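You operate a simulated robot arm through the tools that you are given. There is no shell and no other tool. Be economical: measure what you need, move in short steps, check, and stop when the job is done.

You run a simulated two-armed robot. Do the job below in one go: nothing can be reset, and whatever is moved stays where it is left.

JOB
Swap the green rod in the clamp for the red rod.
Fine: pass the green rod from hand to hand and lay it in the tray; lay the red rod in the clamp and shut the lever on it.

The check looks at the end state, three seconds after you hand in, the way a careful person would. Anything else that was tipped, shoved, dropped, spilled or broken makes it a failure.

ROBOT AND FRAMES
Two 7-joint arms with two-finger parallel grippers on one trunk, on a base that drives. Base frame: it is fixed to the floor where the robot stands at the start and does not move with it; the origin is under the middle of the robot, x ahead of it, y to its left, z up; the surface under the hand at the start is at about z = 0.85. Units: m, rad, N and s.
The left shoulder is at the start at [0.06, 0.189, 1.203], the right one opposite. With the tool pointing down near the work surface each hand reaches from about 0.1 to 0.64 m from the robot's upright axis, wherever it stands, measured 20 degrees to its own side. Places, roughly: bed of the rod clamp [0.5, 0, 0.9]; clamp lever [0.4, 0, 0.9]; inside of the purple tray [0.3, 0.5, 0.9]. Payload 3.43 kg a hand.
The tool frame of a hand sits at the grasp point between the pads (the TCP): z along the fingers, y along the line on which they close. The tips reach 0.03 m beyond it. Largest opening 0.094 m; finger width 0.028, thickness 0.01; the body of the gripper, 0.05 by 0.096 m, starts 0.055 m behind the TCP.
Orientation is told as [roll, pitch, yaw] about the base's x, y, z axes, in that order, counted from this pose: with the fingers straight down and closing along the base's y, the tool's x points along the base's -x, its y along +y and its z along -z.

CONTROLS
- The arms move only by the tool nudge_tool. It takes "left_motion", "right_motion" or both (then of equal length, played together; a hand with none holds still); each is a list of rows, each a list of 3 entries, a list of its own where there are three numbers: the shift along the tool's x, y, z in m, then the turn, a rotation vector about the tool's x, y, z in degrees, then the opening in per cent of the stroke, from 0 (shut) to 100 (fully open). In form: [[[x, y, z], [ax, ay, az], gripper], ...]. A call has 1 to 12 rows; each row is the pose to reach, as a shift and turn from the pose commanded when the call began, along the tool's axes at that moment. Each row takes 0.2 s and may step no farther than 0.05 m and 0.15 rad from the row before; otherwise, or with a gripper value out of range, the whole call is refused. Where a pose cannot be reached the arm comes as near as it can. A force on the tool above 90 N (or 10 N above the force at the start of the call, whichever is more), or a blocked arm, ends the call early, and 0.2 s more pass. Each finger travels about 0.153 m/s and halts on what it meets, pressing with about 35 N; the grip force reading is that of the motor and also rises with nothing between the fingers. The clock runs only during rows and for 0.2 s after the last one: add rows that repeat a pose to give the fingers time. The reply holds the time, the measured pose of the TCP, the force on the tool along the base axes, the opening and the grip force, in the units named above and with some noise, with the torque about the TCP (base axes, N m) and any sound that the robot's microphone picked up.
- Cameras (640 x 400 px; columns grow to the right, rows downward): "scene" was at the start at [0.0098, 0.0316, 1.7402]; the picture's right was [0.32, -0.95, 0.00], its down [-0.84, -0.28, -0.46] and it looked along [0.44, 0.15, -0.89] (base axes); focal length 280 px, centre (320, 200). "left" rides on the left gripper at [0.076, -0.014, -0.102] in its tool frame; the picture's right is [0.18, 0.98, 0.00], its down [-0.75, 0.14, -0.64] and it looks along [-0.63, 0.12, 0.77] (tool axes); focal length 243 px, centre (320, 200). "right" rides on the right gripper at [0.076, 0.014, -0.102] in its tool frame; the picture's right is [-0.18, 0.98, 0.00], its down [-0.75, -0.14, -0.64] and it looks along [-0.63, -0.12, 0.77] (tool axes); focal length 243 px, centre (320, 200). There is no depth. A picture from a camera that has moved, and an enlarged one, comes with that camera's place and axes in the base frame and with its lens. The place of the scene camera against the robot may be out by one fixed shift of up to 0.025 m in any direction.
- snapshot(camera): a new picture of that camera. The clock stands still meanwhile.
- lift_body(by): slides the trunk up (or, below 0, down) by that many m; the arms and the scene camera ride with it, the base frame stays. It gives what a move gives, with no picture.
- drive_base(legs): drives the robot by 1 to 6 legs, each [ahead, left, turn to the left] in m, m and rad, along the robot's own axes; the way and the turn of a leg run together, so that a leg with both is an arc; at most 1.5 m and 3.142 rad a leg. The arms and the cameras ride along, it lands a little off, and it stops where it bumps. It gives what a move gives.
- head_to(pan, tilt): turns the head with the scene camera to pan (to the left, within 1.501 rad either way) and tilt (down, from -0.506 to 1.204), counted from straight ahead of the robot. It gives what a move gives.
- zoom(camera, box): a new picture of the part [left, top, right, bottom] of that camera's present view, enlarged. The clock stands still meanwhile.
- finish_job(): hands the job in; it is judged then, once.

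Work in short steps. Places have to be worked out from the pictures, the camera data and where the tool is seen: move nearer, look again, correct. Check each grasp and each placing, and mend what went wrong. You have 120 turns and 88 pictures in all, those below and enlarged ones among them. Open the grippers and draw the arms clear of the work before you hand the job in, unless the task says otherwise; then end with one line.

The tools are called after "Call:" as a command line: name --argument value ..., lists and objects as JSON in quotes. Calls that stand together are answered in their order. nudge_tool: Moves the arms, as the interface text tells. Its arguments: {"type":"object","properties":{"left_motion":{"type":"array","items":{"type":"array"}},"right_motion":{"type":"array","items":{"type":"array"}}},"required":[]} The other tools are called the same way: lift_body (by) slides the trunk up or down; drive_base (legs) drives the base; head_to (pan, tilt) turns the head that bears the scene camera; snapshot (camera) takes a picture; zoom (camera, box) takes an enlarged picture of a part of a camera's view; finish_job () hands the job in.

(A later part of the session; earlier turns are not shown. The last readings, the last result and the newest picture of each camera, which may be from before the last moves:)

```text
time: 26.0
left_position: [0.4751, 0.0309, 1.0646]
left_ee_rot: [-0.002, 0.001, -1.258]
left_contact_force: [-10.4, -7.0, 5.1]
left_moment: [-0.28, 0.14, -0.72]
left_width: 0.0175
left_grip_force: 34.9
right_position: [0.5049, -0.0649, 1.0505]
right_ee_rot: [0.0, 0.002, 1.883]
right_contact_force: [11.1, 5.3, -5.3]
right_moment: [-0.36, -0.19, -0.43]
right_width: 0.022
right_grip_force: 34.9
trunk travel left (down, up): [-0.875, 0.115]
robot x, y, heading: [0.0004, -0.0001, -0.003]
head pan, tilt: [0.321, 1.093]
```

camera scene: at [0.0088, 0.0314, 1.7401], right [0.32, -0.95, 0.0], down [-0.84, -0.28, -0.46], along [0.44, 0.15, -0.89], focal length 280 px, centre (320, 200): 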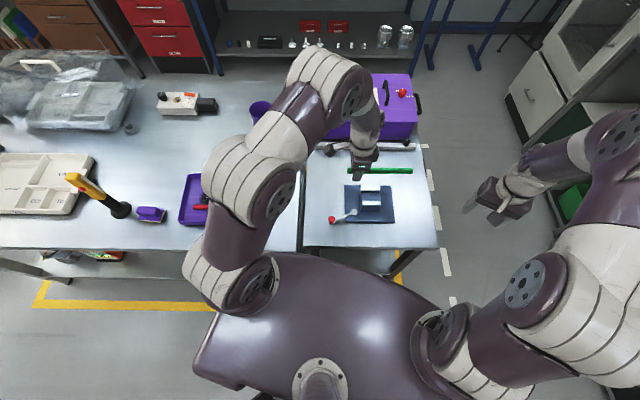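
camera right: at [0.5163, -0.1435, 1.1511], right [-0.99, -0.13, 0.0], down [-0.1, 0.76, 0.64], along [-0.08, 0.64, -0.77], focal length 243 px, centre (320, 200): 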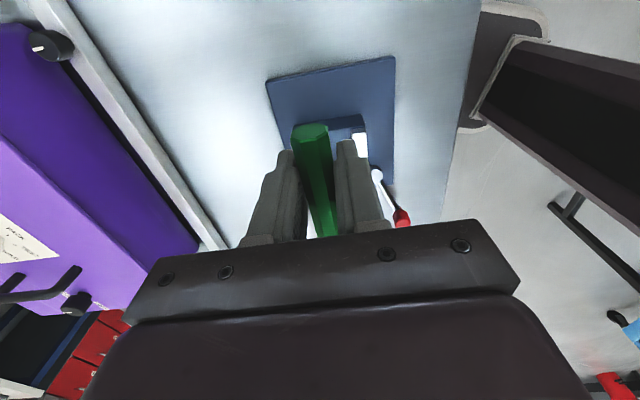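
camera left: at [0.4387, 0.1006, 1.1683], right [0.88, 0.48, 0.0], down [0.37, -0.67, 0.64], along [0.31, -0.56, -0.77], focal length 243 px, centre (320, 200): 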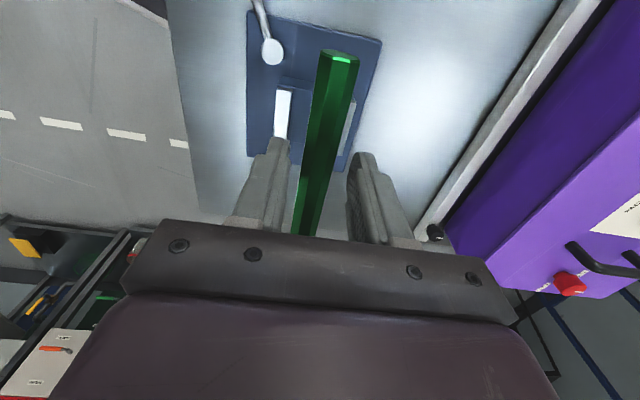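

The width reads only 17.5 mm and the rod is being squeezed downward: the grip is too high. I open, lower the left hand 8 mm, and close again.

Call:
nudge_tool --left_motion '[[[0, 0, 0], [0, 0, 0], 20], [[0, 0, 0], [0, 0, 0], 40], [[0, 0, 0.008], [0, 0, 0], 40], [[0, 0, 0.008], [0, 0, 0], 15], [[0, 0, 0.008], [0, 0, 0], 0], [[0, 0, 0.008], [0, 0, 0], 0]]'

Call:
zoom --camera "left" --box '[230, 20, 410, 240]'

```text
time: 27.4
left_position: [0.4748, 0.0324, 1.0554]
left_ee_rot: [-0.003, 0.002, -1.257]
left_contact_force: [-10.8, -2.8, 3.5]
left_moment: [-0.2, 0.08, -0.69]
left_width: 0.0173
left_grip_force: 34.9
right_position: [0.5058, -0.0659, 1.0509]
right_ee_rot: [-0.001, 0.002, 1.884]
right_contact_force: [11.6, 3.3, -3.2]
right_moment: [-0.24, -0.12, -0.47]
right_width: 0.0218
right_grip_force: 35.3
trunk travel left (down, up): [-0.875, 0.115]
robot x, y, heading: [0.0001, -0.0028, 0.001]
head pan, tilt: [0.321, 1.093]
```

```text
1.82 times, centred on (320, 130) of left
camera zoom: at [0.4382, 0.1014, 1.1601], right [0.88, 0.48, 0.0], down [0.37, -0.67, 0.64], along [0.31, -0.56, -0.77], focal length 441 px, centre (320, 327)
```

zoom: 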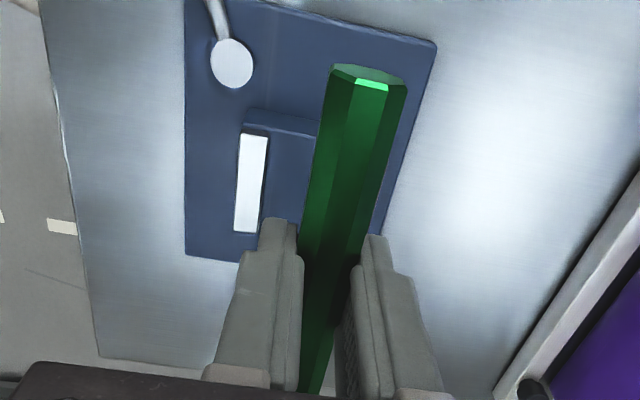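

The width is the same 17 mm at both heights, so the rod is simply slimmer here and the earlier, higher grip was sound. I go back up 8 mm and re-close, keeping the tips off the floor when laying.

Call:
nudge_tool --left_motion '[[[0, 0, 0], [0, 0, 0], 20], [[0, 0, 0], [0, 0, 0], 40], [[0, 0, -0.008], [0, 0, 0], 40], [[0, 0, -0.008], [0, 0, 0], 15], [[0, 0, -0.008], [0, 0, 0], 0], [[0, 0, -0.008], [0, 0, 0], 0]]'

Call:
nudge_tool --right_motion '[[[0, 0, 0], [0, 0, 0], 20], [[0, 0, 0], [0, 0, 0], 45], [[0, 0, 0], [0, 0, 0], 55], [[0, 0, -0.03], [0, 0, 0], 55], [[0, 0, -0.07], [0, 0, 0], 55]]'

Call:
snapshot --camera "right"

```text
time: 28.8
left_position: [0.4746, 0.0325, 1.0647]
left_ee_rot: [-0.002, 0.001, -1.259]
left_contact_force: [-9.6, -5.9, 3.4]
left_moment: [-0.24, 0.13, -0.72]
left_width: 0.0172
left_grip_force: 35.1
right_position: [0.5047, -0.0653, 1.0497]
right_ee_rot: [0.0, 0.002, 1.883]
right_contact_force: [9.6, 6.3, -4.3]
right_moment: [-0.27, -0.15, -0.51]
right_width: 0.0217
right_grip_force: 35.1
trunk travel left (down, up): [-0.875, 0.115]
robot x, y, heading: [-0.0006, -0.0008, -0.001]
head pan, tilt: [0.321, 1.093]
```

```text
time: 30.0
left_position: [0.4762, 0.0308, 1.0656]
left_ee_rot: [0.0, 0.001, -1.254]
left_contact_force: [0.4, 0.4, 0.5]
left_moment: [0.01, 0.0, -0.02]
left_width: 0.017
left_grip_force: 34.7
right_position: [0.5051, -0.0652, 1.1192]
right_ee_rot: [0.001, 0.002, 1.884]
right_contact_force: [-0.3, -0.2, -0.2]
right_moment: [-0.01, 0.01, 0.03]
right_width: 0.0518
right_grip_force: 0.2
trunk travel left (down, up): [-0.875, 0.115]
robot x, y, heading: [0.0014, 0.0006, 0.001]
head pan, tilt: [0.321, 1.093]
```

```text
53 pictures are left
camera right: at [0.5151, -0.1428, 1.2215], right [-0.99, -0.13, 0.0], down [-0.1, 0.76, 0.64], along [-0.08, 0.64, -0.77], focal length 243 px, centre (320, 200)
```

right: 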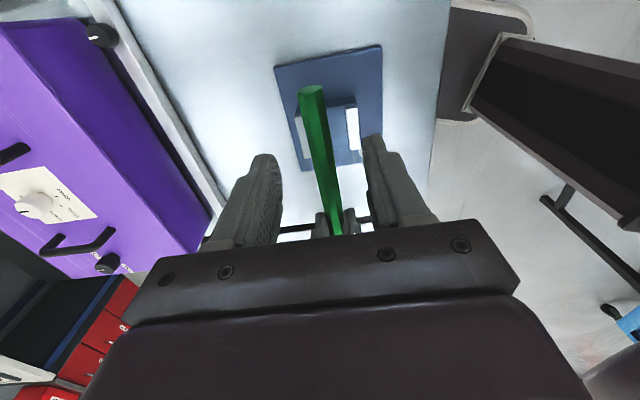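

The left hand alone now holds the green rod, still level. I carry it over above the far strip of the tray while the right hand backs off to the right.

Call:
nudge_tool --left_motion '[[[0.044, 0.0045, -0.01], [0, 0, 0], 0], [[0.088, 0.009, -0.02], [0, 0, 0], 0], [[0.132, 0.0135, -0.02], [0, 0, 0], 0], [[0.176, 0.018, -0.02], [0, 0, 0], 0], [[0.22, 0.0225, -0.02], [0, 0, 0], 0], [[0.264, 0.027, -0.02], [0, 0, 0], 0], [[0.308, 0.0315, -0.02], [0, 0, 0], 0], [[0.352, 0.036, -0.02], [0, 0, 0], 0], [[0.396, 0.0405, -0.02], [0, 0, 0], 0], [[0.44, 0.045, -0.02], [0, 0, 0], 0], [[0.484, 0.0495, -0.02], [0, 0, 0], 0], [[0.528, 0.054, -0.02], [0, 0, 0], 0]]' --right_motion '[[[0.01, 0, 0], [0, 0, 0], 55], [[0.02, 0, 0], [0, 0, 0], 55], [[0.03, 0, 0], [0, 0, 0], 55], [[0.05, 0, 0], [0, 0, 0], 55], [[0.07, 0, 0], [0, 0, 0], 55], [[0.09, 0, 0], [0, 0, 0], 55], [[0.11, 0, 0], [0, 0, 0], 55], [[0.13, 0, 0], [0, 0, 0], 55], [[0.15, 0, 0], [0, 0, 0], 55], [[0.16, 0, 0], [0, 0, 0], 55], [[0.16, 0, 0], [0, 0, 0], 55], [[0.16, 0, 0], [0, 0, 0], 55]]'

Call:
snapshot --camera "left"

Call:
snapshot --camera "scene"

```text
time: 32.6
left_position: [0.3635, 0.5513, 1.0837]
left_ee_rot: [0.0, -0.002, -1.256]
left_contact_force: [-0.2, -0.1, -1.1]
left_moment: [0.03, -0.01, -0.05]
left_width: 0.017
left_grip_force: 35.1
right_position: [0.5535, -0.2154, 1.1215]
right_ee_rot: [-0.001, 0.002, 1.883]
right_contact_force: [-0.4, 0.1, -1.1]
right_moment: [-0.02, 0.03, -0.01]
right_width: 0.0517
right_grip_force: 0.1
trunk travel left (down, up): [-0.875, 0.115]
robot x, y, heading: [-0.0002, 0.0013, -0.001]
head pan, tilt: [0.321, 1.093]
```

```text
52 pictures are left
camera left: at [0.3262, 0.6214, 1.1877], right [0.88, 0.48, 0.0], down [0.37, -0.67, 0.64], along [0.31, -0.57, -0.77], focal length 243 px, centre (320, 200)
```

left: 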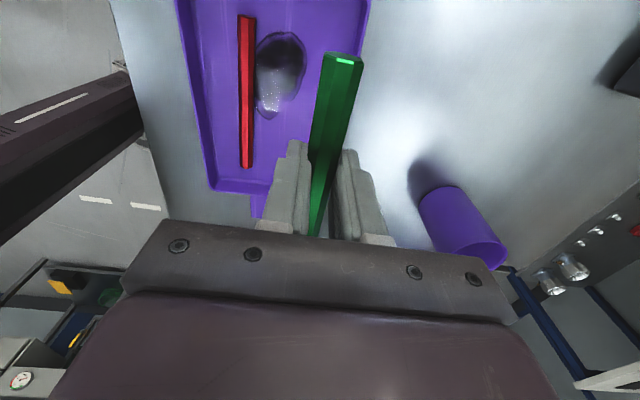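

```text
51 pictures are left
camera scene: at [0.0097, 0.0339, 1.7402], right [0.32, -0.95, 0.0], down [-0.84, -0.28, -0.46], along [0.44, 0.14, -0.89], focal length 280 px, centre (320, 200)
```

scene: 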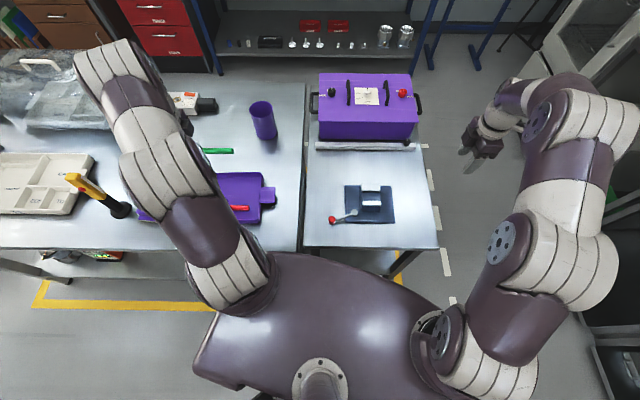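

The free strip between puddle and far wall is about 48 mm wide, centred at the rod's present line +3 mm; the length fits too. I lower to z≈0.96 with that small shift and look again.

Call:
nudge_tool --left_motion '[[[0, 0.003, 0.04], [0, 0, 0], 0], [[0, 0.003, 0.08], [0, 0, 0], 0], [[0, 0.003, 0.124], [0, 0, 0], 0]]'

Call:
snapshot --camera "left"

Call:
zoom --camera "scene" --box '[120, 120, 320, 245]'

```text
time: 33.4
left_position: [0.366, 0.553, 0.9603]
left_ee_rot: [0.001, -0.002, -1.257]
left_contact_force: [0.1, 0.0, -2.2]
left_moment: [0.06, 0.02, 0.01]
left_width: 0.0173
left_grip_force: 35.8
right_position: [0.5542, -0.2184, 1.1212]
right_ee_rot: [-0.001, 0.003, 1.883]
right_contact_force: [0.2, -0.4, -0.4]
right_moment: [-0.02, -0.01, -0.02]
right_width: 0.0517
right_grip_force: 0.0
trunk travel left (down, up): [-0.875, 0.115]
robot x, y, heading: [-0.0007, 0.0009, -0.002]
head pan, tilt: [0.321, 1.093]
```

```text
50 pictures are left
camera left: at [0.3293, 0.6211, 1.0639], right [0.88, 0.48, 0.0], down [0.37, -0.67, 0.64], along [0.31, -0.56, -0.77], focal length 243 px, centre (320, 200)
```

left: 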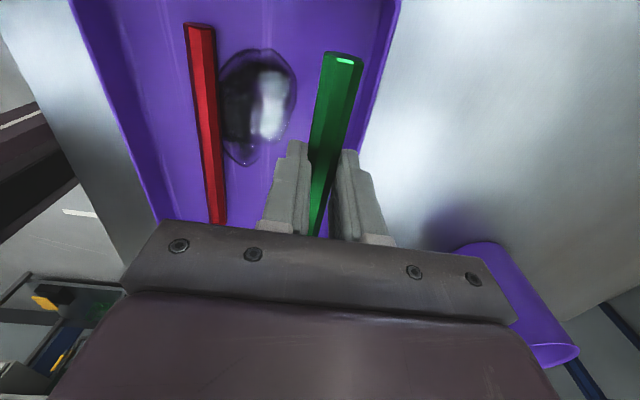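

```text
3.20 times, centred on (220, 182) of scene
camera zoom: at [0.0107, 0.0322, 1.7402], right [0.32, -0.95, 0.0], down [-0.84, -0.28, -0.46], along [0.44, 0.14, -0.89], focal length 896 px, centre (640, 256)
```

zoom: 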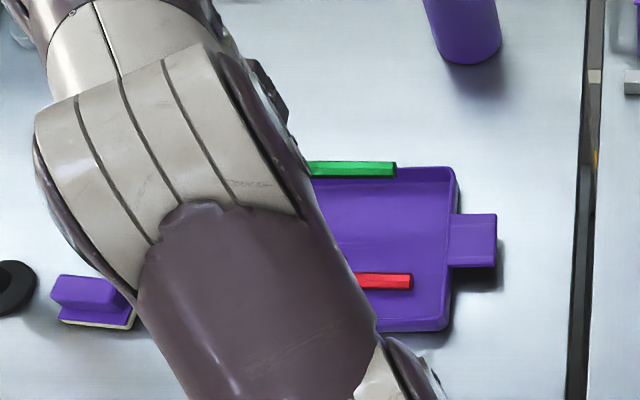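

Puddle edge and far wall leave the rod line nicely between them. I lower further in shrinking steps toward the floor, watching the force.

Call:
nudge_tool --left_motion '[[[0, 0, 0.03], [0, 0, 0], 0], [[0, 0, 0.055], [0, 0, 0], 0], [[0, 0, 0.062], [0, 0, 0], 0]]'

Call:
zoom --camera "left" --box '[140, 20, 440, 240]'

```text
time: 34.2
left_position: [0.3664, 0.5509, 0.8997]
left_ee_rot: [0.0, 0.0, -1.257]
left_contact_force: [0.8, 0.2, -1.1]
left_moment: [0.07, 0.03, 0.03]
left_width: 0.0173
left_grip_force: 35.4
right_position: [0.553, -0.2181, 1.1207]
right_ee_rot: [0.0, 0.001, 1.882]
right_contact_force: [0.9, 0.4, 0.2]
right_moment: [0.01, 0.0, -0.03]
right_width: 0.0517
right_grip_force: 0.0
trunk travel left (down, up): [-0.875, 0.115]
robot x, y, heading: [-0.0012, 0.0002, 0.005]
head pan, tilt: [0.321, 1.093]
```

```text
1.82 times, centred on (290, 130) of left
camera zoom: at [0.3289, 0.6208, 1.0026], right [0.88, 0.48, 0.0], down [0.37, -0.67, 0.64], along [0.31, -0.56, -0.77], focal length 441 px, centre (374, 327)
```

zoom: 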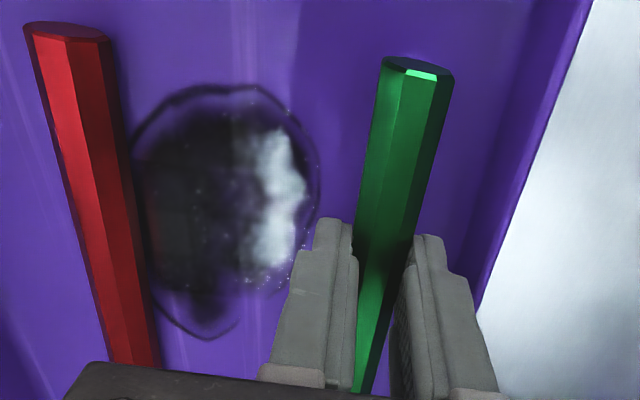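

The near finger will land close to the puddle, with more room on the wall side, so I shift 3 mm toward the wall and ease down.

Call:
nudge_tool --left_motion '[[[0, 0.003, 0.004], [0, 0, 0], 0], [[0, 0.003, 0.007], [0, 0, 0], 0], [[0, 0.003, 0.009], [0, 0, 0], 0]]'

```text
time: 35.0
left_position: [0.3677, 0.5533, 0.8897]
left_ee_rot: [-0.001, 0.001, -1.257]
left_contact_force: [-0.8, -0.5, -1.0]
left_moment: [0.07, 0.01, 0.0]
left_width: 0.0172
left_grip_force: 35.2
right_position: [0.5553, -0.2174, 1.1213]
right_ee_rot: [0.0, 0.0, 1.883]
right_contact_force: [-0.8, 0.4, 0.0]
right_moment: [-0.01, 0.0, 0.0]
right_width: 0.0515
right_grip_force: 0.1
trunk travel left (down, up): [-0.875, 0.115]
robot x, y, heading: [0.0015, 0.0027, -0.001]
head pan, tilt: [0.321, 1.093]
```

No contact yet; I go on down in 2 mm steps.

Call:
nudge_tool --left_motion '[[[0, 0, 0.002], [0, 0, 0], 0], [[0, 0, 0.004], [0, 0, 0], 0]]'

Call:
zoom --camera "left" --box '[140, 20, 440, 240]'

```text
time: 35.6
left_position: [0.37, 0.5531, 0.8853]
left_ee_rot: [0.001, 0.0, -1.256]
left_contact_force: [-0.1, -0.3, -2.4]
left_moment: [0.06, 0.02, -0.02]
left_width: 0.0171
left_grip_force: 35.0
right_position: [0.5542, -0.2175, 1.1211]
right_ee_rot: [-0.001, 0.001, 1.885]
right_contact_force: [0.4, 1.2, 0.5]
right_moment: [0.0, 0.0, 0.0]
right_width: 0.0516
right_grip_force: 0.1
trunk travel left (down, up): [-0.875, 0.115]
robot x, y, heading: [-0.0004, 0.0029, 0.004]
head pan, tilt: [0.321, 1.093]
```

```text
1.82 times, centred on (290, 130) of left
camera zoom: at [0.3321, 0.6222, 0.9895], right [0.88, 0.48, 0.0], down [0.37, -0.67, 0.64], along [0.31, -0.56, -0.77], focal length 441 px, centre (374, 327)
```

zoom: 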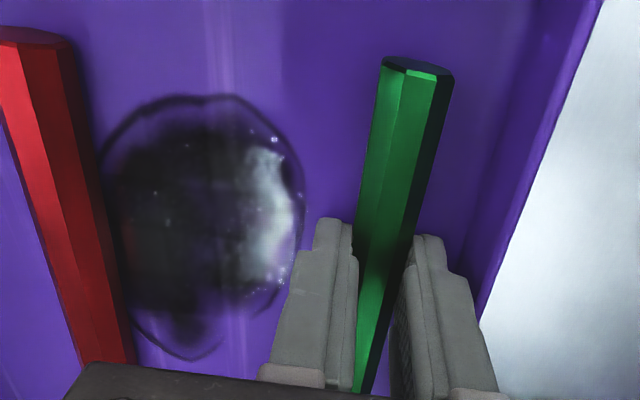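

Still no contact force, though the rods look nearly level. I go down 2 mm at a time further.

Call:
nudge_tool --left_motion '[[[0, 0, 0.002], [0, 0, 0], 0], [[0, 0, 0.004], [0, 0, 0], 0]]'

```text
time: 36.2
left_position: [0.3683, 0.5529, 0.8836]
left_ee_rot: [0.003, 0.002, -1.256]
left_contact_force: [-1.3, -1.0, 9.3]
left_moment: [-0.14, 0.14, -0.01]
left_width: 0.0173
left_grip_force: 35.0
right_position: [0.5536, -0.22, 1.1207]
right_ee_rot: [-0.001, 0.0, 1.884]
right_contact_force: [0.2, -1.0, -0.1]
right_moment: [-0.01, 0.01, -0.02]
right_width: 0.0517
right_grip_force: 0.2
trunk travel left (down, up): [-0.875, 0.115]
robot x, y, heading: [-0.0024, -0.002, 0.003]
head pan, tilt: [0.321, 1.093]
```

Contact with the floor (9 N). I relax 1.5 mm and open the fingers just enough to free the rod.

Call:
nudge_tool --left_motion '[[[0, 0, -0.0015], [0, 0, 0], 10], [[0, 0, -0.0015], [0, 0, 0], 22], [[0, 0, -0.0015], [0, 0, 0], 28], [[0, 0, -0.0015], [0, 0, 0], 28]]'

Call:
zoom --camera "left" --box '[140, 20, 440, 240]'

```text
time: 37.2
left_position: [0.3683, 0.5526, 0.8844]
left_ee_rot: [-0.001, 0.0, -1.256]
left_contact_force: [2.2, -0.4, 3.3]
left_moment: [-0.03, -0.02, 0.04]
left_width: 0.0252
left_grip_force: 0.0
right_position: [0.5539, -0.2175, 1.1199]
right_ee_rot: [0.0, 0.003, 1.884]
right_contact_force: [-0.1, -0.4, 0.2]
right_moment: [0.0, 0.01, 0.01]
right_width: 0.0517
right_grip_force: 0.0
trunk travel left (down, up): [-0.875, 0.115]
robot x, y, heading: [0.0004, 0.0011, 0.003]
head pan, tilt: [0.321, 1.093]
```

```text
1.82 times, centred on (290, 130) of left
camera zoom: at [0.3318, 0.622, 0.9875], right [0.88, 0.48, 0.0], down [0.37, -0.67, 0.64], along [0.31, -0.56, -0.77], focal length 441 px, centre (374, 327)
```

zoom: 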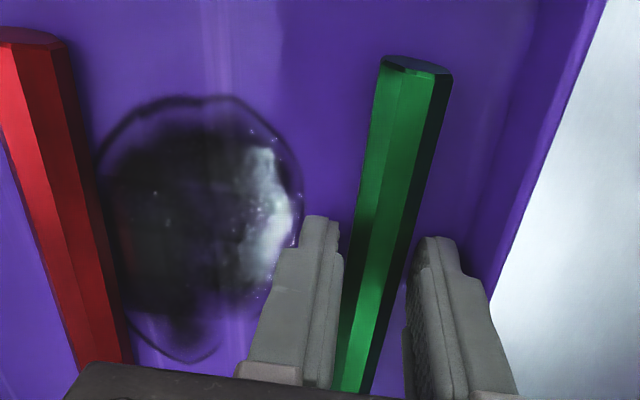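

The rod is free and lying on the tray floor. I lift straight up and look.

Call:
nudge_tool --left_motion '[[[0, 0, -0.012], [0, 0, 0], 28], [[0, 0, -0.03], [0, 0, 0], 32], [[0, 0, -0.06], [0, 0, 0], 40], [[0, 0, -0.1], [0, 0, 0], 45], [[0, 0, -0.14], [0, 0, 0], 50]]'

Call:
snapshot --camera "left"

```text
time: 38.4
left_position: [0.3662, 0.5523, 1.0243]
left_ee_rot: [0.0, 0.0, -1.257]
left_contact_force: [0.7, -0.6, 0.4]
left_moment: [0.0, -0.02, -0.03]
left_width: 0.047
left_grip_force: 0.1
right_position: [0.5536, -0.2184, 1.1214]
right_ee_rot: [0.0, 0.002, 1.883]
right_contact_force: [-0.2, 0.2, -0.3]
right_moment: [0.05, -0.03, 0.02]
right_width: 0.0519
right_grip_force: 0.1
trunk travel left (down, up): [-0.875, 0.115]
robot x, y, heading: [0.0018, -0.001, 0.003]
head pan, tilt: [0.321, 1.093]
```

```text
45 pictures are left
camera left: at [0.3303, 0.6212, 1.1283], right [0.88, 0.48, 0.0], down [0.37, -0.67, 0.64], along [0.31, -0.56, -0.77], focal length 243 px, centre (320, 200)
```

left: 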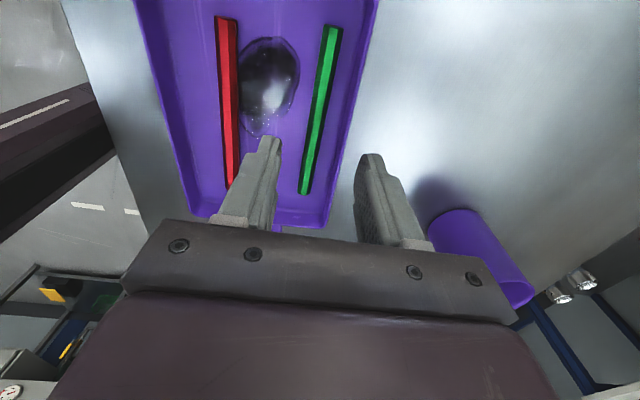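

The green rod lies flat in the tray, clear of the puddle and the walls. Next the red one: centre ≈[0.293, 0.481]; I'll grip it right of centre at ≈[0.311, 0.426], away from the puddle, so I move above that point.

Call:
nudge_tool --left_motion '[[[-0.026, -0.023, 0], [0, 0, 0], 50], [[-0.052, -0.046, 0], [0, 0, 0], 50], [[-0.078, -0.069, 0], [0, 0, 0], 50], [[-0.103, -0.0914, 0], [0, 0, 0], 50], [[-0.103, -0.0914, 0.03], [0, 0, 0], 50], [[-0.103, -0.0914, 0.06], [0, 0, 0], 45]]'

Call:
snapshot --camera "left"

```text
time: 39.8
left_position: [0.3143, 0.4281, 0.9628]
left_ee_rot: [0.001, 0.0, -1.258]
left_contact_force: [-0.7, 0.0, 0.2]
left_moment: [-0.06, 0.01, 0.04]
left_width: 0.0422
left_grip_force: 0.1
right_position: [0.5545, -0.2165, 1.1204]
right_ee_rot: [0.001, 0.0, 1.884]
right_contact_force: [-0.3, 0.0, 0.5]
right_moment: [0.01, 0.02, 0.02]
right_width: 0.0516
right_grip_force: 0.0
trunk travel left (down, up): [-0.875, 0.115]
robot x, y, heading: [0.0023, -0.0018, -0.001]
head pan, tilt: [0.321, 1.093]
```

```text
44 pictures are left
camera left: at [0.2775, 0.4969, 1.0667], right [0.88, 0.48, 0.0], down [0.37, -0.67, 0.64], along [0.31, -0.56, -0.77], focal length 243 px, centre (320, 200)
```

left: 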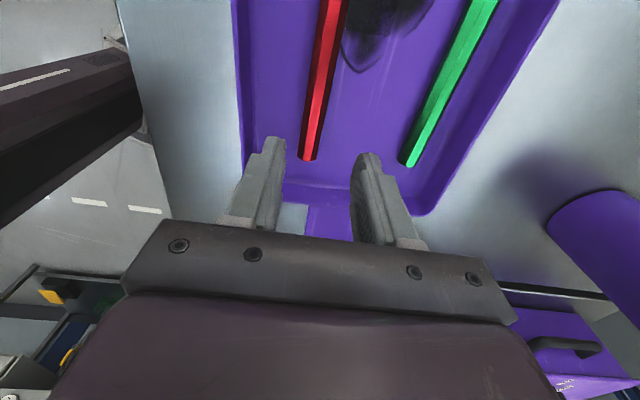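

The red rod's right end is at ≈[0.325, 0.388]; I correct by −2.5 mm across and −5 mm along, and go down to z≈0.887.

Call:
nudge_tool --left_motion '[[[-0.005, -0.0025, 0.03], [0, 0, 0], 45], [[-0.005, -0.0025, 0.055], [0, 0, 0], 45], [[-0.005, -0.0025, 0.07], [0, 0, 0], 45], [[-0.005, -0.0025, 0.0755], [0, 0, 0], 45]]'

Call:
zoom --camera "left" --box '[190, 0, 440, 240]'

```text
time: 40.8
left_position: [0.3138, 0.4209, 0.8883]
left_ee_rot: [-0.001, 0.0, -1.255]
left_contact_force: [0.7, -1.0, 0.1]
left_moment: [-0.02, 0.0, 0.0]
left_width: 0.0422
left_grip_force: 0.0
right_position: [0.5552, -0.2168, 1.1199]
right_ee_rot: [0.0, 0.0, 1.882]
right_contact_force: [0.0, 0.0, -0.2]
right_moment: [0.0, -0.02, -0.03]
right_width: 0.0519
right_grip_force: 0.1
trunk travel left (down, up): [-0.875, 0.115]
robot x, y, heading: [0.0007, -0.0023, 0.002]
head pan, tilt: [0.321, 1.093]
```

```text
1.67 times, centred on (315, 120) of left
camera zoom: at [0.2763, 0.4906, 0.9921], right [0.88, 0.48, 0.0], down [0.37, -0.67, 0.64], along [0.31, -0.56, -0.77], focal length 404 px, centre (328, 333)
```

zoom: 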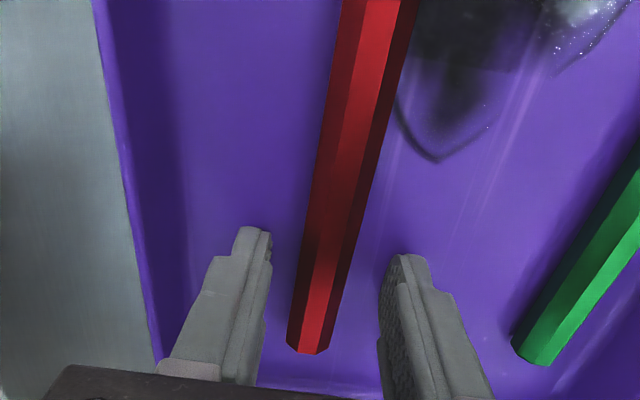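

Fingers straddle the rod, clear of the puddle. I close.

Call:
nudge_tool --left_motion '[[[0, 0, 0], [0, 0, 0], 20], [[0, 0, 0], [0, 0, 0], 0], [[0, 0, 0], [0, 0, 0], 0], [[0, 0, 0], [0, 0, 0], 0]]'

Call:
nudge_tool --left_motion '[[[0, 0, -0.01], [0, 0, 0], 0], [[0, 0, -0.03], [0, 0, 0], 0], [[0, 0, -0.07], [0, 0, 0], 0], [[0, 0, -0.11], [0, 0, 0], 0], [[0, 0, -0.15], [0, 0, 0], 0]]'

Call:
snapshot --camera "left"

Call:
zoom --camera "scene" --box '[120, 100, 440, 260]'

```text
time: 41.8
left_position: [0.313, 0.4208, 0.8893]
left_ee_rot: [0.001, 0.001, -1.256]
left_contact_force: [0.2, 0.3, -0.7]
left_moment: [0.0, 0.02, 0.04]
left_width: 0.0173
left_grip_force: 34.8
right_position: [0.5538, -0.218, 1.121]
right_ee_rot: [-0.001, 0.001, 1.884]
right_contact_force: [-0.3, -0.3, 0.2]
right_moment: [0.03, -0.04, -0.01]
right_width: 0.0518
right_grip_force: 0.1
trunk travel left (down, up): [-0.875, 0.115]
robot x, y, heading: [0.0014, 0.0015, -0.002]
head pan, tilt: [0.321, 1.093]
```

```text
time: 43.0
left_position: [0.3131, 0.4214, 1.0384]
left_ee_rot: [0.0, -0.001, -1.256]
left_contact_force: [-0.4, -0.5, -0.8]
left_moment: [-0.05, -0.01, 0.0]
left_width: 0.0173
left_grip_force: 34.7
right_position: [0.554, -0.2191, 1.1207]
right_ee_rot: [0.001, 0.001, 1.884]
right_contact_force: [-0.1, 0.5, -0.4]
right_moment: [0.01, -0.02, 0.01]
right_width: 0.0517
right_grip_force: 0.0
trunk travel left (down, up): [-0.875, 0.115]
robot x, y, heading: [0.0007, -0.0021, -0.001]
head pan, tilt: [0.321, 1.093]
```

```text
42 pictures are left
camera left: at [0.2751, 0.4897, 1.1423], right [0.88, 0.48, 0.0], down [0.37, -0.67, 0.64], along [0.31, -0.56, -0.77], focal length 243 px, centre (320, 200)
```

left: 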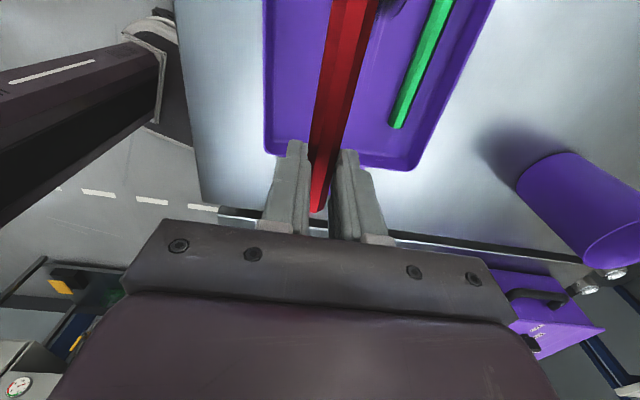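

```text
2.00 times, centred on (280, 180) of scene
camera zoom: at [0.0089, 0.0306, 1.7401], right [0.32, -0.95, 0.0], down [-0.84, -0.28, -0.46], along [0.44, 0.15, -0.89], focal length 560 px, centre (400, 240)
```

zoom: 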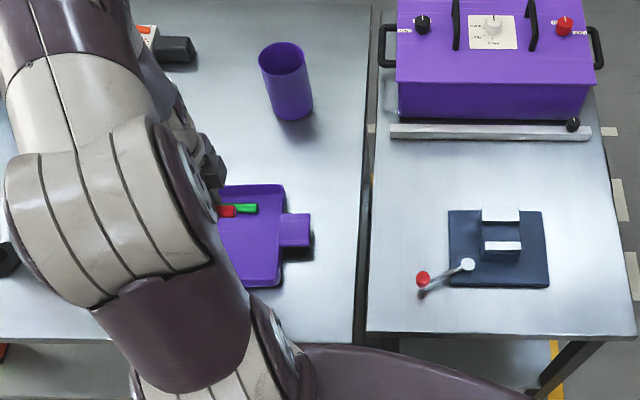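

The red rod is up and level, 17 mm wide in the grip. I look at the empty clamp bed with the right camera before placing.

Call:
zoom --camera "right" --box '[250, 0, 490, 150]'

Call:
zoom --camera "scene" --box '[320, 170, 410, 230]'

```text
2.67 times, centred on (370, 75) of right
camera zoom: at [0.5646, -0.2962, 1.2221], right [-0.99, -0.13, 0.0], down [-0.1, 0.76, 0.64], along [-0.08, 0.64, -0.77], focal length 647 px, centre (187, 533)
```

zoom: 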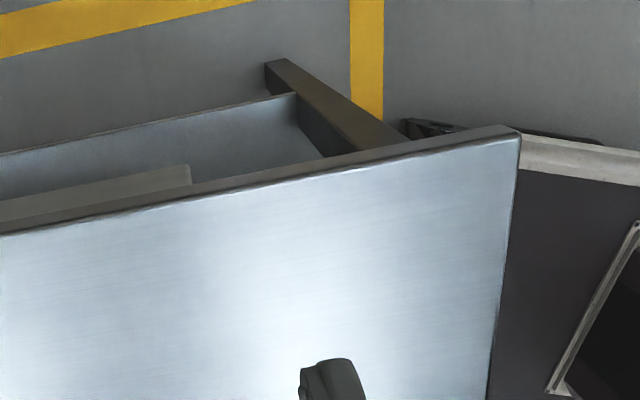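

```text
6.67 times, centred on (365, 200) of scene
camera zoom: at [0.0089, 0.0306, 1.7401], right [0.32, -0.95, 0.0], down [-0.84, -0.28, -0.46], along [0.44, 0.15, -0.89], focal length 1866 px, centre (20, 200)
```

zoom: 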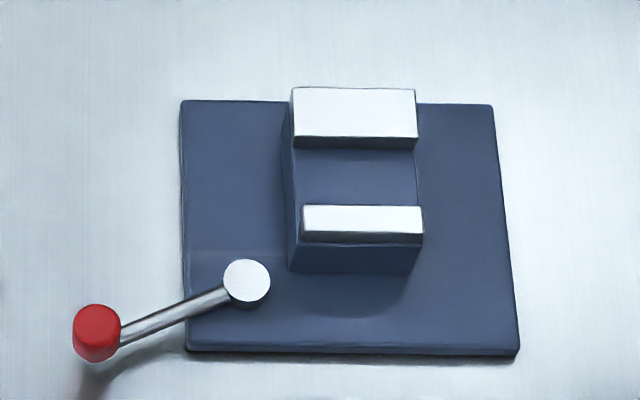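

The clamp is a raised bed between a fixed far jaw and the drawn-back near jaw. Green's old seat works out to a left-hand target of ≈[0.504, −0.062]; I carry the red rod there high up while the right hand backs further off.

Call:
nudge_tool --left_motion '[[[-0.0433, 0.0027, 0], [0, 0, 0], 0], [[-0.0866, 0.0054, 0], [0, 0, 0], 0], [[-0.13, 0.0081, 0], [0, 0, 0], 0], [[-0.173, 0.0108, 0], [0, 0, 0], 0], [[-0.2163, 0.0135, 0], [0, 0, 0], 0], [[-0.2596, 0.0162, 0], [0, 0, 0], 0], [[-0.303, 0.0189, 0], [0, 0, 0], 0], [[-0.346, 0.0216, 0], [0, 0, 0], 0], [[-0.3893, 0.0243, 0], [0, 0, 0], 0], [[-0.4326, 0.027, 0], [0, 0, 0], 0], [[-0.476, 0.0297, 0], [0, 0, 0], 0], [[-0.519, 0.0322, 0], [0, 0, 0], 0]]' --right_motion '[[[0.02, 0, 0], [0, 0, 0], 55], [[0.04, 0, 0], [0, 0, 0], 55], [[0.06, 0, 0], [0, 0, 0], 55], [[0.08, 0, 0], [0, 0, 0], 55], [[0.08, 0.03, 0], [0, 0, 0], 55], [[0.08, 0.06, 0], [0, 0, 0], 55], [[0.08, 0.09, 0], [0, 0, 0], 55], [[0.08, 0.12, 0], [0, 0, 0], 55], [[0.08, 0.15, 0], [0, 0, 0], 55], [[0.08, 0.15, 0], [0, 0, 0], 55], [[0.08, 0.15, 0], [0, 0, 0], 55], [[0.08, 0.15, 0], [0, 0, 0], 55]]'

Call:
snapshot --camera "left"

Call:
zoom --camera "scene" --box '[240, 100, 480, 250]'

```text
time: 45.6
left_position: [0.5046, -0.064, 1.0366]
left_ee_rot: [0.0, 0.003, -1.256]
left_contact_force: [0.2, -0.1, -1.9]
left_moment: [-0.06, 0.0, 0.0]
left_width: 0.0171
left_grip_force: 35.2
right_position: [0.4368, -0.3408, 1.1194]
right_ee_rot: [0.0, 0.002, 1.884]
right_contact_force: [0.0, -0.4, 1.2]
right_moment: [-0.02, 0.01, 0.02]
right_width: 0.0517
right_grip_force: 0.1
trunk travel left (down, up): [-0.875, 0.115]
robot x, y, heading: [-0.0045, 0.0012, -0.0]
head pan, tilt: [0.321, 1.093]
```

```text
38 pictures are left
camera left: at [0.4679, 0.0048, 1.1405], right [0.88, 0.48, 0.0], down [0.37, -0.67, 0.64], along [0.31, -0.56, -0.77], focal length 243 px, centre (320, 200)
```

left: 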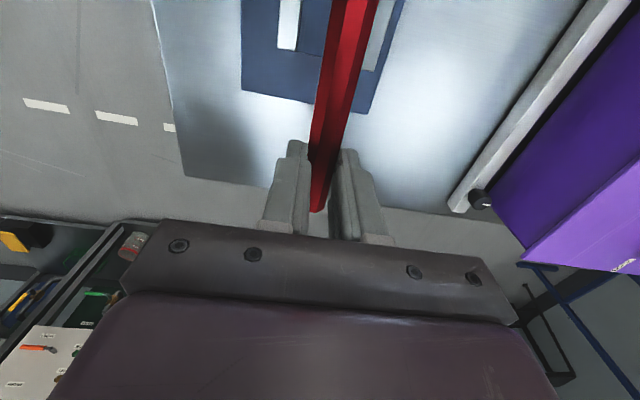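

```text
2.67 times, centred on (360, 175) of scene
camera zoom: at [0.0104, 0.0295, 1.7402], right [0.32, -0.95, 0.0], down [-0.84, -0.28, -0.46], along [0.44, 0.15, -0.89], focal length 746 px, centre (213, 267)
```

zoom: 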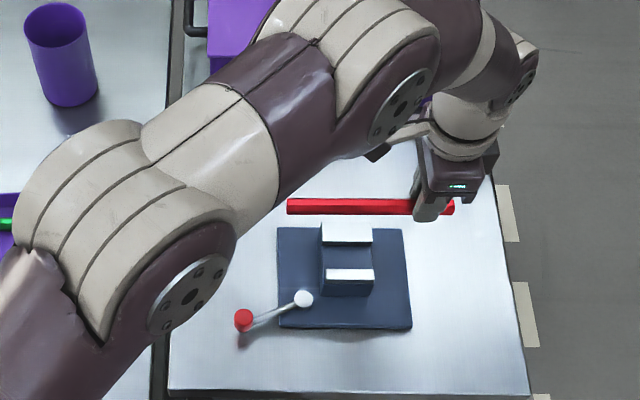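

Reach is fine and the rod is parallel to the jaws. The jaw faces work out at 0.4345 and ≈0.473 across, rod line now 0.460; I shift 4 mm nearer and lower to z≈0.95.

Call:
nudge_tool --left_motion '[[[0.002, -0.004, 0.03], [0, 0, 0], 0], [[0.002, -0.004, 0.06], [0, 0, 0], 0], [[0.002, -0.004, 0.085], [0, 0, 0], 0]]'

Call:
snapshot --camera "left"

Call:
zoom --camera "scene" --box '[320, 160, 425, 230]'

```text
time: 46.4
left_position: [0.4997, -0.0617, 0.9536]
left_ee_rot: [0.001, 0.0, -1.257]
left_contact_force: [-0.2, -0.5, -0.6]
left_moment: [-0.06, -0.04, 0.01]
left_width: 0.0169
left_grip_force: 35.2
right_position: [0.4363, -0.3403, 1.1196]
right_ee_rot: [0.001, 0.003, 1.884]
right_contact_force: [0.5, 0.7, 0.8]
right_moment: [0.01, 0.01, -0.02]
right_width: 0.0515
right_grip_force: 0.1
trunk travel left (down, up): [-0.875, 0.115]
robot x, y, heading: [-0.0013, 0.0012, 0.002]
head pan, tilt: [0.321, 1.093]
```

```text
36 pictures are left
camera left: at [0.4632, 0.0077, 1.0562], right [0.88, 0.48, 0.0], down [0.37, -0.67, 0.64], along [0.31, -0.56, -0.77], focal length 243 px, centre (320, 200)
```

left: 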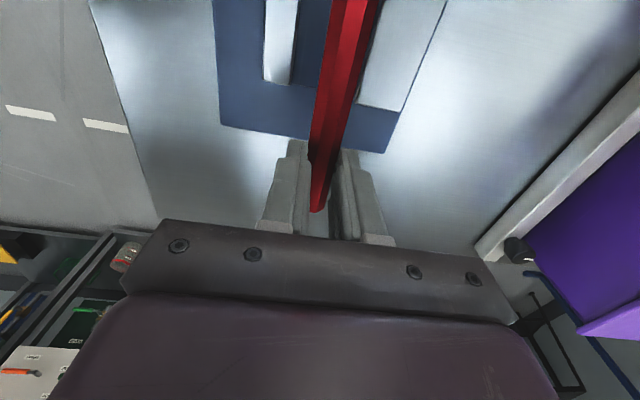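

```text
5.71 times, centred on (372, 195) of scene
camera zoom: at [0.0103, 0.0317, 1.7402], right [0.32, -0.95, 0.0], down [-0.84, -0.28, -0.46], along [0.44, 0.14, -0.89], focal length 1600 px, centre (20, 229)
```

zoom: 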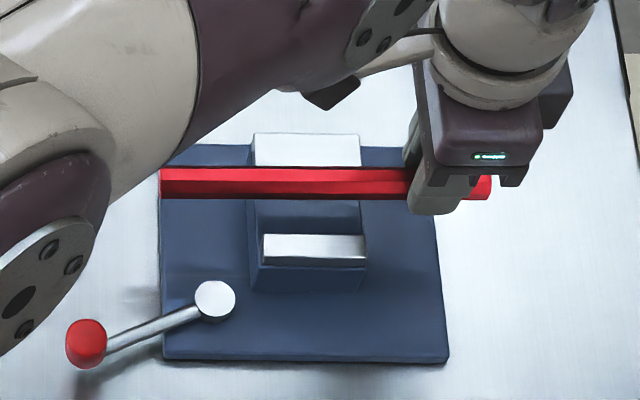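

The rod is 16 mm from the far jaw's face and well clear of the near one; I shift it 4 mm left for centring and lower to 0.936.

Call:
nudge_tool --left_motion '[[[0.004, 0, 0.008], [0, 0, 0], 0], [[0.004, 0, 0.014], [0, 0, 0], 0], [[0.004, 0, 0.018], [0, 0, 0], 0]]'

Call:
nudge_tool --left_motion '[[[0, 0, 0.002], [0, 0, 0], 0], [[0, 0, 0.004], [0, 0, 0], 0]]'

```text
time: 47.2
left_position: [0.498, -0.0592, 0.934]
left_ee_rot: [-0.001, 0.001, -1.256]
left_contact_force: [0.5, 0.1, -0.6]
left_moment: [-0.08, -0.07, -0.04]
left_width: 0.0175
left_grip_force: 35.7
right_position: [0.4364, -0.3408, 1.1201]
right_ee_rot: [-0.001, 0.002, 1.884]
right_contact_force: [-0.5, 0.9, -0.3]
right_moment: [-0.05, 0.0, -0.02]
right_width: 0.0519
right_grip_force: 0.0
trunk travel left (down, up): [-0.875, 0.115]
robot x, y, heading: [0.0011, -0.003, 0.004]
head pan, tilt: [0.321, 1.093]
```

```text
time: 47.8
left_position: [0.4988, -0.0586, 0.931]
left_ee_rot: [-0.001, -0.001, -1.257]
left_contact_force: [0.7, 0.2, -2.0]
left_moment: [0.0, -0.02, -0.04]
left_width: 0.0171
left_grip_force: 35.0
right_position: [0.4359, -0.3397, 1.1206]
right_ee_rot: [0.0, 0.001, 1.884]
right_contact_force: [-0.3, 0.8, -0.5]
right_moment: [-0.02, 0.0, -0.01]
right_width: 0.0518
right_grip_force: 0.1
trunk travel left (down, up): [-0.875, 0.115]
robot x, y, heading: [-0.0068, 0.0021, -0.001]
head pan, tilt: [0.321, 1.093]
```

No contact yet at 0.931; I continue in 2 mm steps.

Call:
nudge_tool --left_motion '[[[0, 0, 0.0015], [0, 0, 0], 0], [[0, 0, 0.003], [0, 0, 0], 0]]'

Call:
zoom --camera "left" --box '[200, 0, 440, 240]'

```text
time: 48.4
left_position: [0.4986, -0.0588, 0.9316]
left_ee_rot: [0.003, -0.002, -1.256]
left_contact_force: [0.2, 2.0, 19.7]
left_moment: [0.73, 0.25, -0.02]
left_width: 0.0174
left_grip_force: 35.3
right_position: [0.4337, -0.3384, 1.1208]
right_ee_rot: [0.001, 0.003, 1.883]
right_contact_force: [0.1, -0.6, 0.0]
right_moment: [-0.01, -0.01, -0.03]
right_width: 0.0518
right_grip_force: 0.1
trunk travel left (down, up): [-0.875, 0.115]
robot x, y, heading: [-0.0028, 0.0022, -0.001]
head pan, tilt: [0.321, 1.093]
```

```text
1.67 times, centred on (320, 120) of left
camera zoom: at [0.4606, 0.0112, 1.0339], right [0.88, 0.48, 0.0], down [0.36, -0.67, 0.65], along [0.31, -0.57, -0.76], focal length 404 px, centre (320, 333)
```

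zoom: 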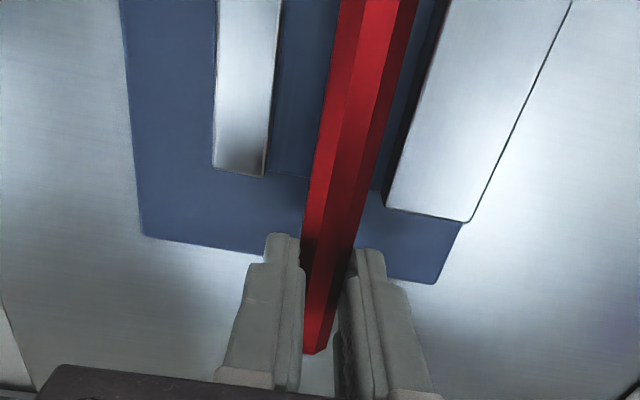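

Contact at 0.931 with the force centred over the bed: the rod is seated on it between the jaws. I relax 1.5 mm and open.

Call:
nudge_tool --left_motion '[[[0, 0, -0.0015], [0, 0, 0], 0], [[0, 0, -0.0015], [0, 0, 0], 12], [[0, 0, -0.0015], [0, 0, 0], 24], [[0, 0, -0.0015], [0, 0, 0], 32], [[0, 0, -0.0015], [0, 0, 0], 32]]'

Call:
zoom --camera "left" --box '[200, 0, 440, 240]'

```text
time: 49.6
left_position: [0.4989, -0.0587, 0.9297]
left_ee_rot: [0.0, 0.001, -1.256]
left_contact_force: [0.0, -0.4, -0.2]
left_moment: [0.01, -0.05, -0.02]
left_width: 0.0302
left_grip_force: 0.1
right_position: [0.4364, -0.3398, 1.1191]
right_ee_rot: [0.001, 0.0, 1.883]
right_contact_force: [-0.2, -0.4, -0.1]
right_moment: [-0.03, 0.01, 0.01]
right_width: 0.0513
right_grip_force: 0.1
trunk travel left (down, up): [-0.875, 0.115]
robot x, y, heading: [-0.001, 0.0004, -0.004]
head pan, tilt: [0.321, 1.093]
```

```text
1.67 times, centred on (320, 120) of left
camera zoom: at [0.4614, 0.011, 1.0328], right [0.88, 0.48, 0.0], down [0.37, -0.67, 0.64], along [0.31, -0.56, -0.77], focal length 404 px, centre (320, 333)
```

zoom: 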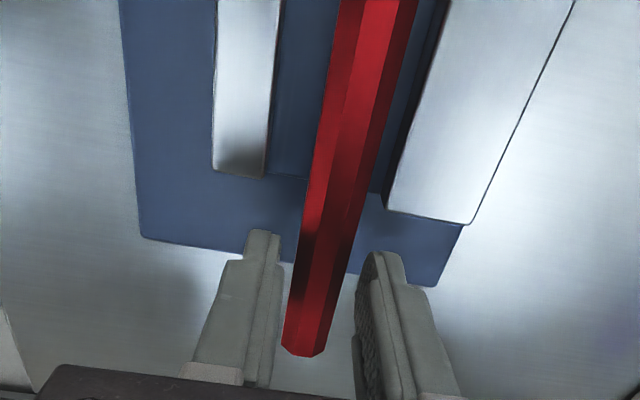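

The rod stays on the bed. I lift the left hand straight off and look.

Call:
nudge_tool --left_motion '[[[0, 0, -0.012], [0, 0, 0], 34], [[0, 0, -0.03], [0, 0, 0], 40], [[0, 0, -0.07], [0, 0, 0], 45], [[0, 0, -0.11], [0, 0, 0], 60], [[0.03, -0.02, -0.11], [0, 0, 0], 70], [[0.06, -0.05, -0.11], [0, 0, 0], 70], [[0.09, -0.08, -0.11], [0, 0, 0], 70], [[0.12, -0.1, -0.11], [0, 0, 0], 70]]'

Call:
snapshot --camera "left"

Call:
zoom --camera "scene" --box '[320, 160, 425, 230]'

```text
time: 51.4
left_position: [0.3646, 0.027, 1.0398]
left_ee_rot: [0.0, 0.0, -1.257]
left_contact_force: [0.3, -0.6, 0.3]
left_moment: [-0.02, 0.03, 0.02]
left_width: 0.0655
left_grip_force: 0.0
right_position: [0.4362, -0.3386, 1.1204]
right_ee_rot: [0.0, 0.004, 1.882]
right_contact_force: [-0.3, 0.6, -0.5]
right_moment: [-0.03, -0.02, 0.0]
right_width: 0.0519
right_grip_force: 0.0
trunk travel left (down, up): [-0.875, 0.115]
robot x, y, heading: [0.0026, 0.0031, -0.001]
head pan, tilt: [0.321, 1.093]
```

```text
32 pictures are left
camera left: at [0.3281, 0.0959, 1.1436], right [0.88, 0.48, 0.0], down [0.37, -0.67, 0.64], along [0.31, -0.56, -0.77], focal length 243 px, centre (320, 200)
```

left: 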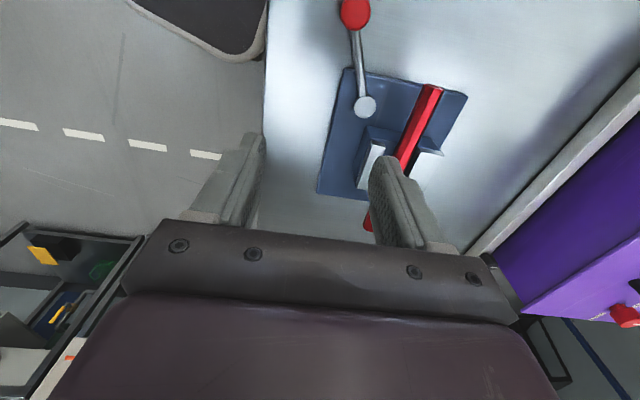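

```text
5.71 times, centred on (372, 195) of scene
camera zoom: at [0.0089, 0.0326, 1.7402], right [0.32, -0.95, 0.0], down [-0.84, -0.28, -0.46], along [0.44, 0.14, -0.89], focal length 1600 px, centre (20, 229)
```

zoom: 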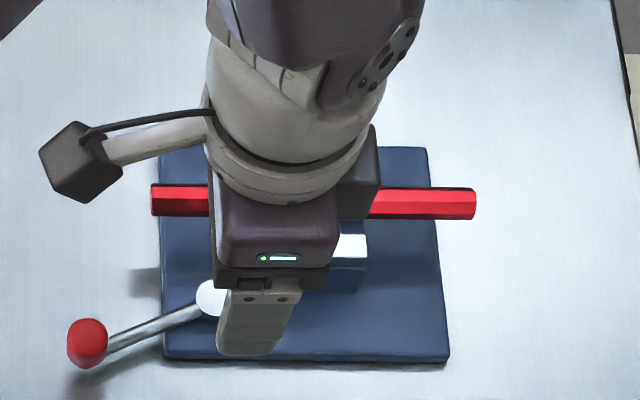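

The knob is at ≈[0.358, 0.101] (132° round the pivot). I move the left hand over it, turn 24° to lie along its arc, and come part way down.

Call:
nudge_tool --left_motion '[[[0.025, 0.005, 0], [0, 0, -8], 60], [[0.05, 0.011, 0], [0, 0, -16], 60], [[0.0724, 0.0166, 0], [0, 0, -24], 60], [[0.0724, 0.0166, 0.04], [0, 0, -24], 60], [[0.0724, 0.0166, 0.08], [0, 0, -24], 60]]'

Call:
snapshot --camera "left"

```text
time: 52.6
left_position: [0.3612, 0.0992, 0.9593]
left_ee_rot: [0.0, -0.001, -0.837]
left_contact_force: [-0.7, -0.5, 0.3]
left_moment: [-0.01, 0.02, -0.01]
left_width: 0.0565
left_grip_force: 0.1
right_position: [0.4367, -0.3384, 1.1199]
right_ee_rot: [0.001, 0.001, 1.883]
right_contact_force: [0.9, -0.3, 0.3]
right_moment: [-0.03, 0.0, 0.03]
right_width: 0.0516
right_grip_force: 0.0
trunk travel left (down, up): [-0.875, 0.115]
robot x, y, heading: [-0.0049, -0.0003, 0.001]
head pan, tilt: [0.321, 1.093]
```

```text
30 pictures are left
camera left: at [0.2991, 0.1474, 1.0626], right [0.61, 0.79, 0.0], down [0.61, -0.47, 0.64], along [0.51, -0.39, -0.77], focal length 243 px, centre (320, 200)
```

left: 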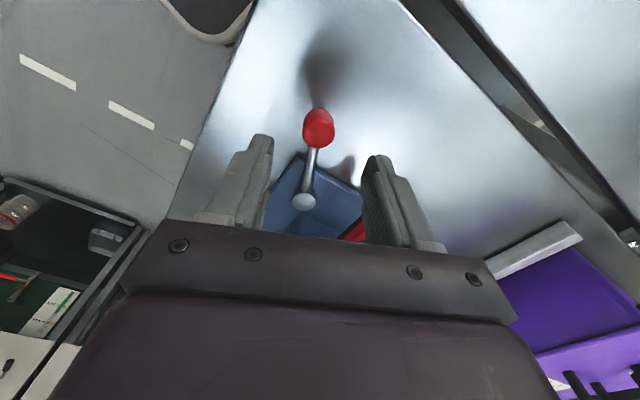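

The knob is centred between the fingers. I lower to z≈0.897, narrow the grip, and sweep the lever back through the first 40°.

Call:
nudge_tool --left_motion '[[[0, 0, 0.03], [0, 0, 0], 60], [[0, 0, 0.062], [0, 0, 0], 60], [[0, 0, 0.062], [0, 0, 0], 38]]'

Call:
nudge_tool --left_motion '[[[-0.0008, -0.0116, 0], [0, 0, -8], 38], [[-0.0032, -0.023, 0], [0, 0, -16], 38], [[-0.0072, -0.034, 0], [0, 0, -24], 38], [[-0.0127, -0.0442, 0], [0, 0, -32], 38], [[-0.0195, -0.0537, 0], [0, 0, -40], 38]]'

Call:
snapshot --camera "left"

Call:
zoom --camera "scene" --box '[320, 160, 425, 230]'

```text
time: 53.4
left_position: [0.3598, 0.0992, 0.8973]
left_ee_rot: [-0.002, 0.0, -0.837]
left_contact_force: [-0.3, -0.1, 0.2]
left_moment: [-0.03, -0.05, 0.04]
left_width: 0.0355
left_grip_force: 0.1
right_position: [0.4352, -0.3402, 1.1211]
right_ee_rot: [0.0, 0.001, 1.885]
right_contact_force: [0.1, -0.4, 0.0]
right_moment: [-0.02, 0.01, 0.0]
right_width: 0.0518
right_grip_force: 0.0
trunk travel left (down, up): [-0.875, 0.115]
robot x, y, heading: [-0.0012, -0.0014, -0.002]
head pan, tilt: [0.321, 1.093]
```

```text
time: 54.6
left_position: [0.3327, 0.0482, 0.8976]
left_ee_rot: [-0.002, 0.001, -0.138]
left_contact_force: [0.5, 0.2, 0.5]
left_moment: [0.03, 0.0, 0.01]
left_width: 0.0359
left_grip_force: 0.4
right_position: [0.4358, -0.3403, 1.1202]
right_ee_rot: [0.001, 0.001, 1.882]
right_contact_force: [-0.2, -0.4, 0.6]
right_moment: [0.0, 0.0, -0.01]
right_width: 0.0517
right_grip_force: 0.1
trunk travel left (down, up): [-0.875, 0.115]
robot x, y, heading: [-0.0016, -0.0016, 0.001]
head pan, tilt: [0.321, 1.093]
```

```text
29 pictures are left
camera left: at [0.2552, 0.0456, 1.0012], right [-0.05, 1.0, 0.0], down [0.77, 0.04, 0.64], along [0.64, 0.03, -0.77], focal length 243 px, centre (320, 200)
```

left: 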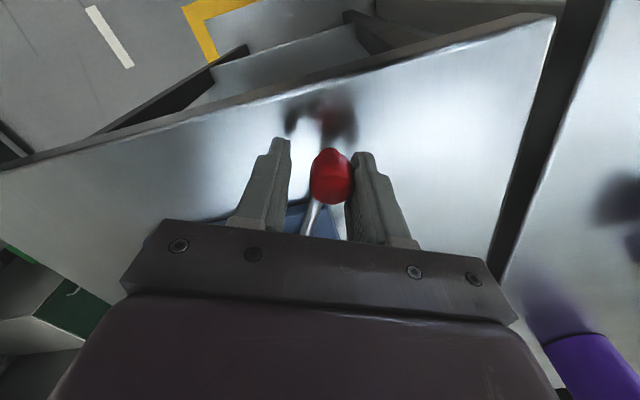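

```text
5.71 times, centred on (372, 195) of scene
camera zoom: at [0.0097, 0.0308, 1.7402], right [0.32, -0.95, 0.0], down [-0.84, -0.28, -0.46], along [0.44, 0.15, -0.89], focal length 1600 px, centre (20, 229)
```

zoom: 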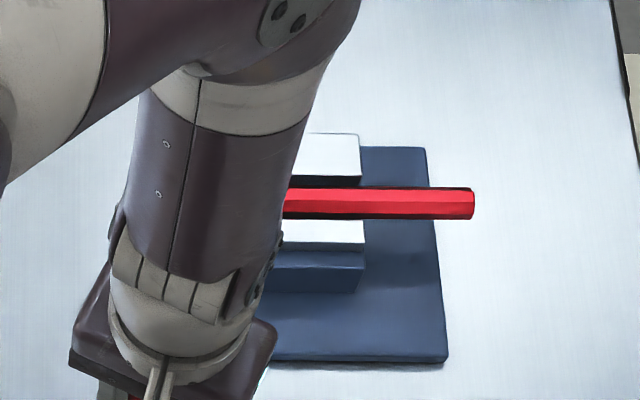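

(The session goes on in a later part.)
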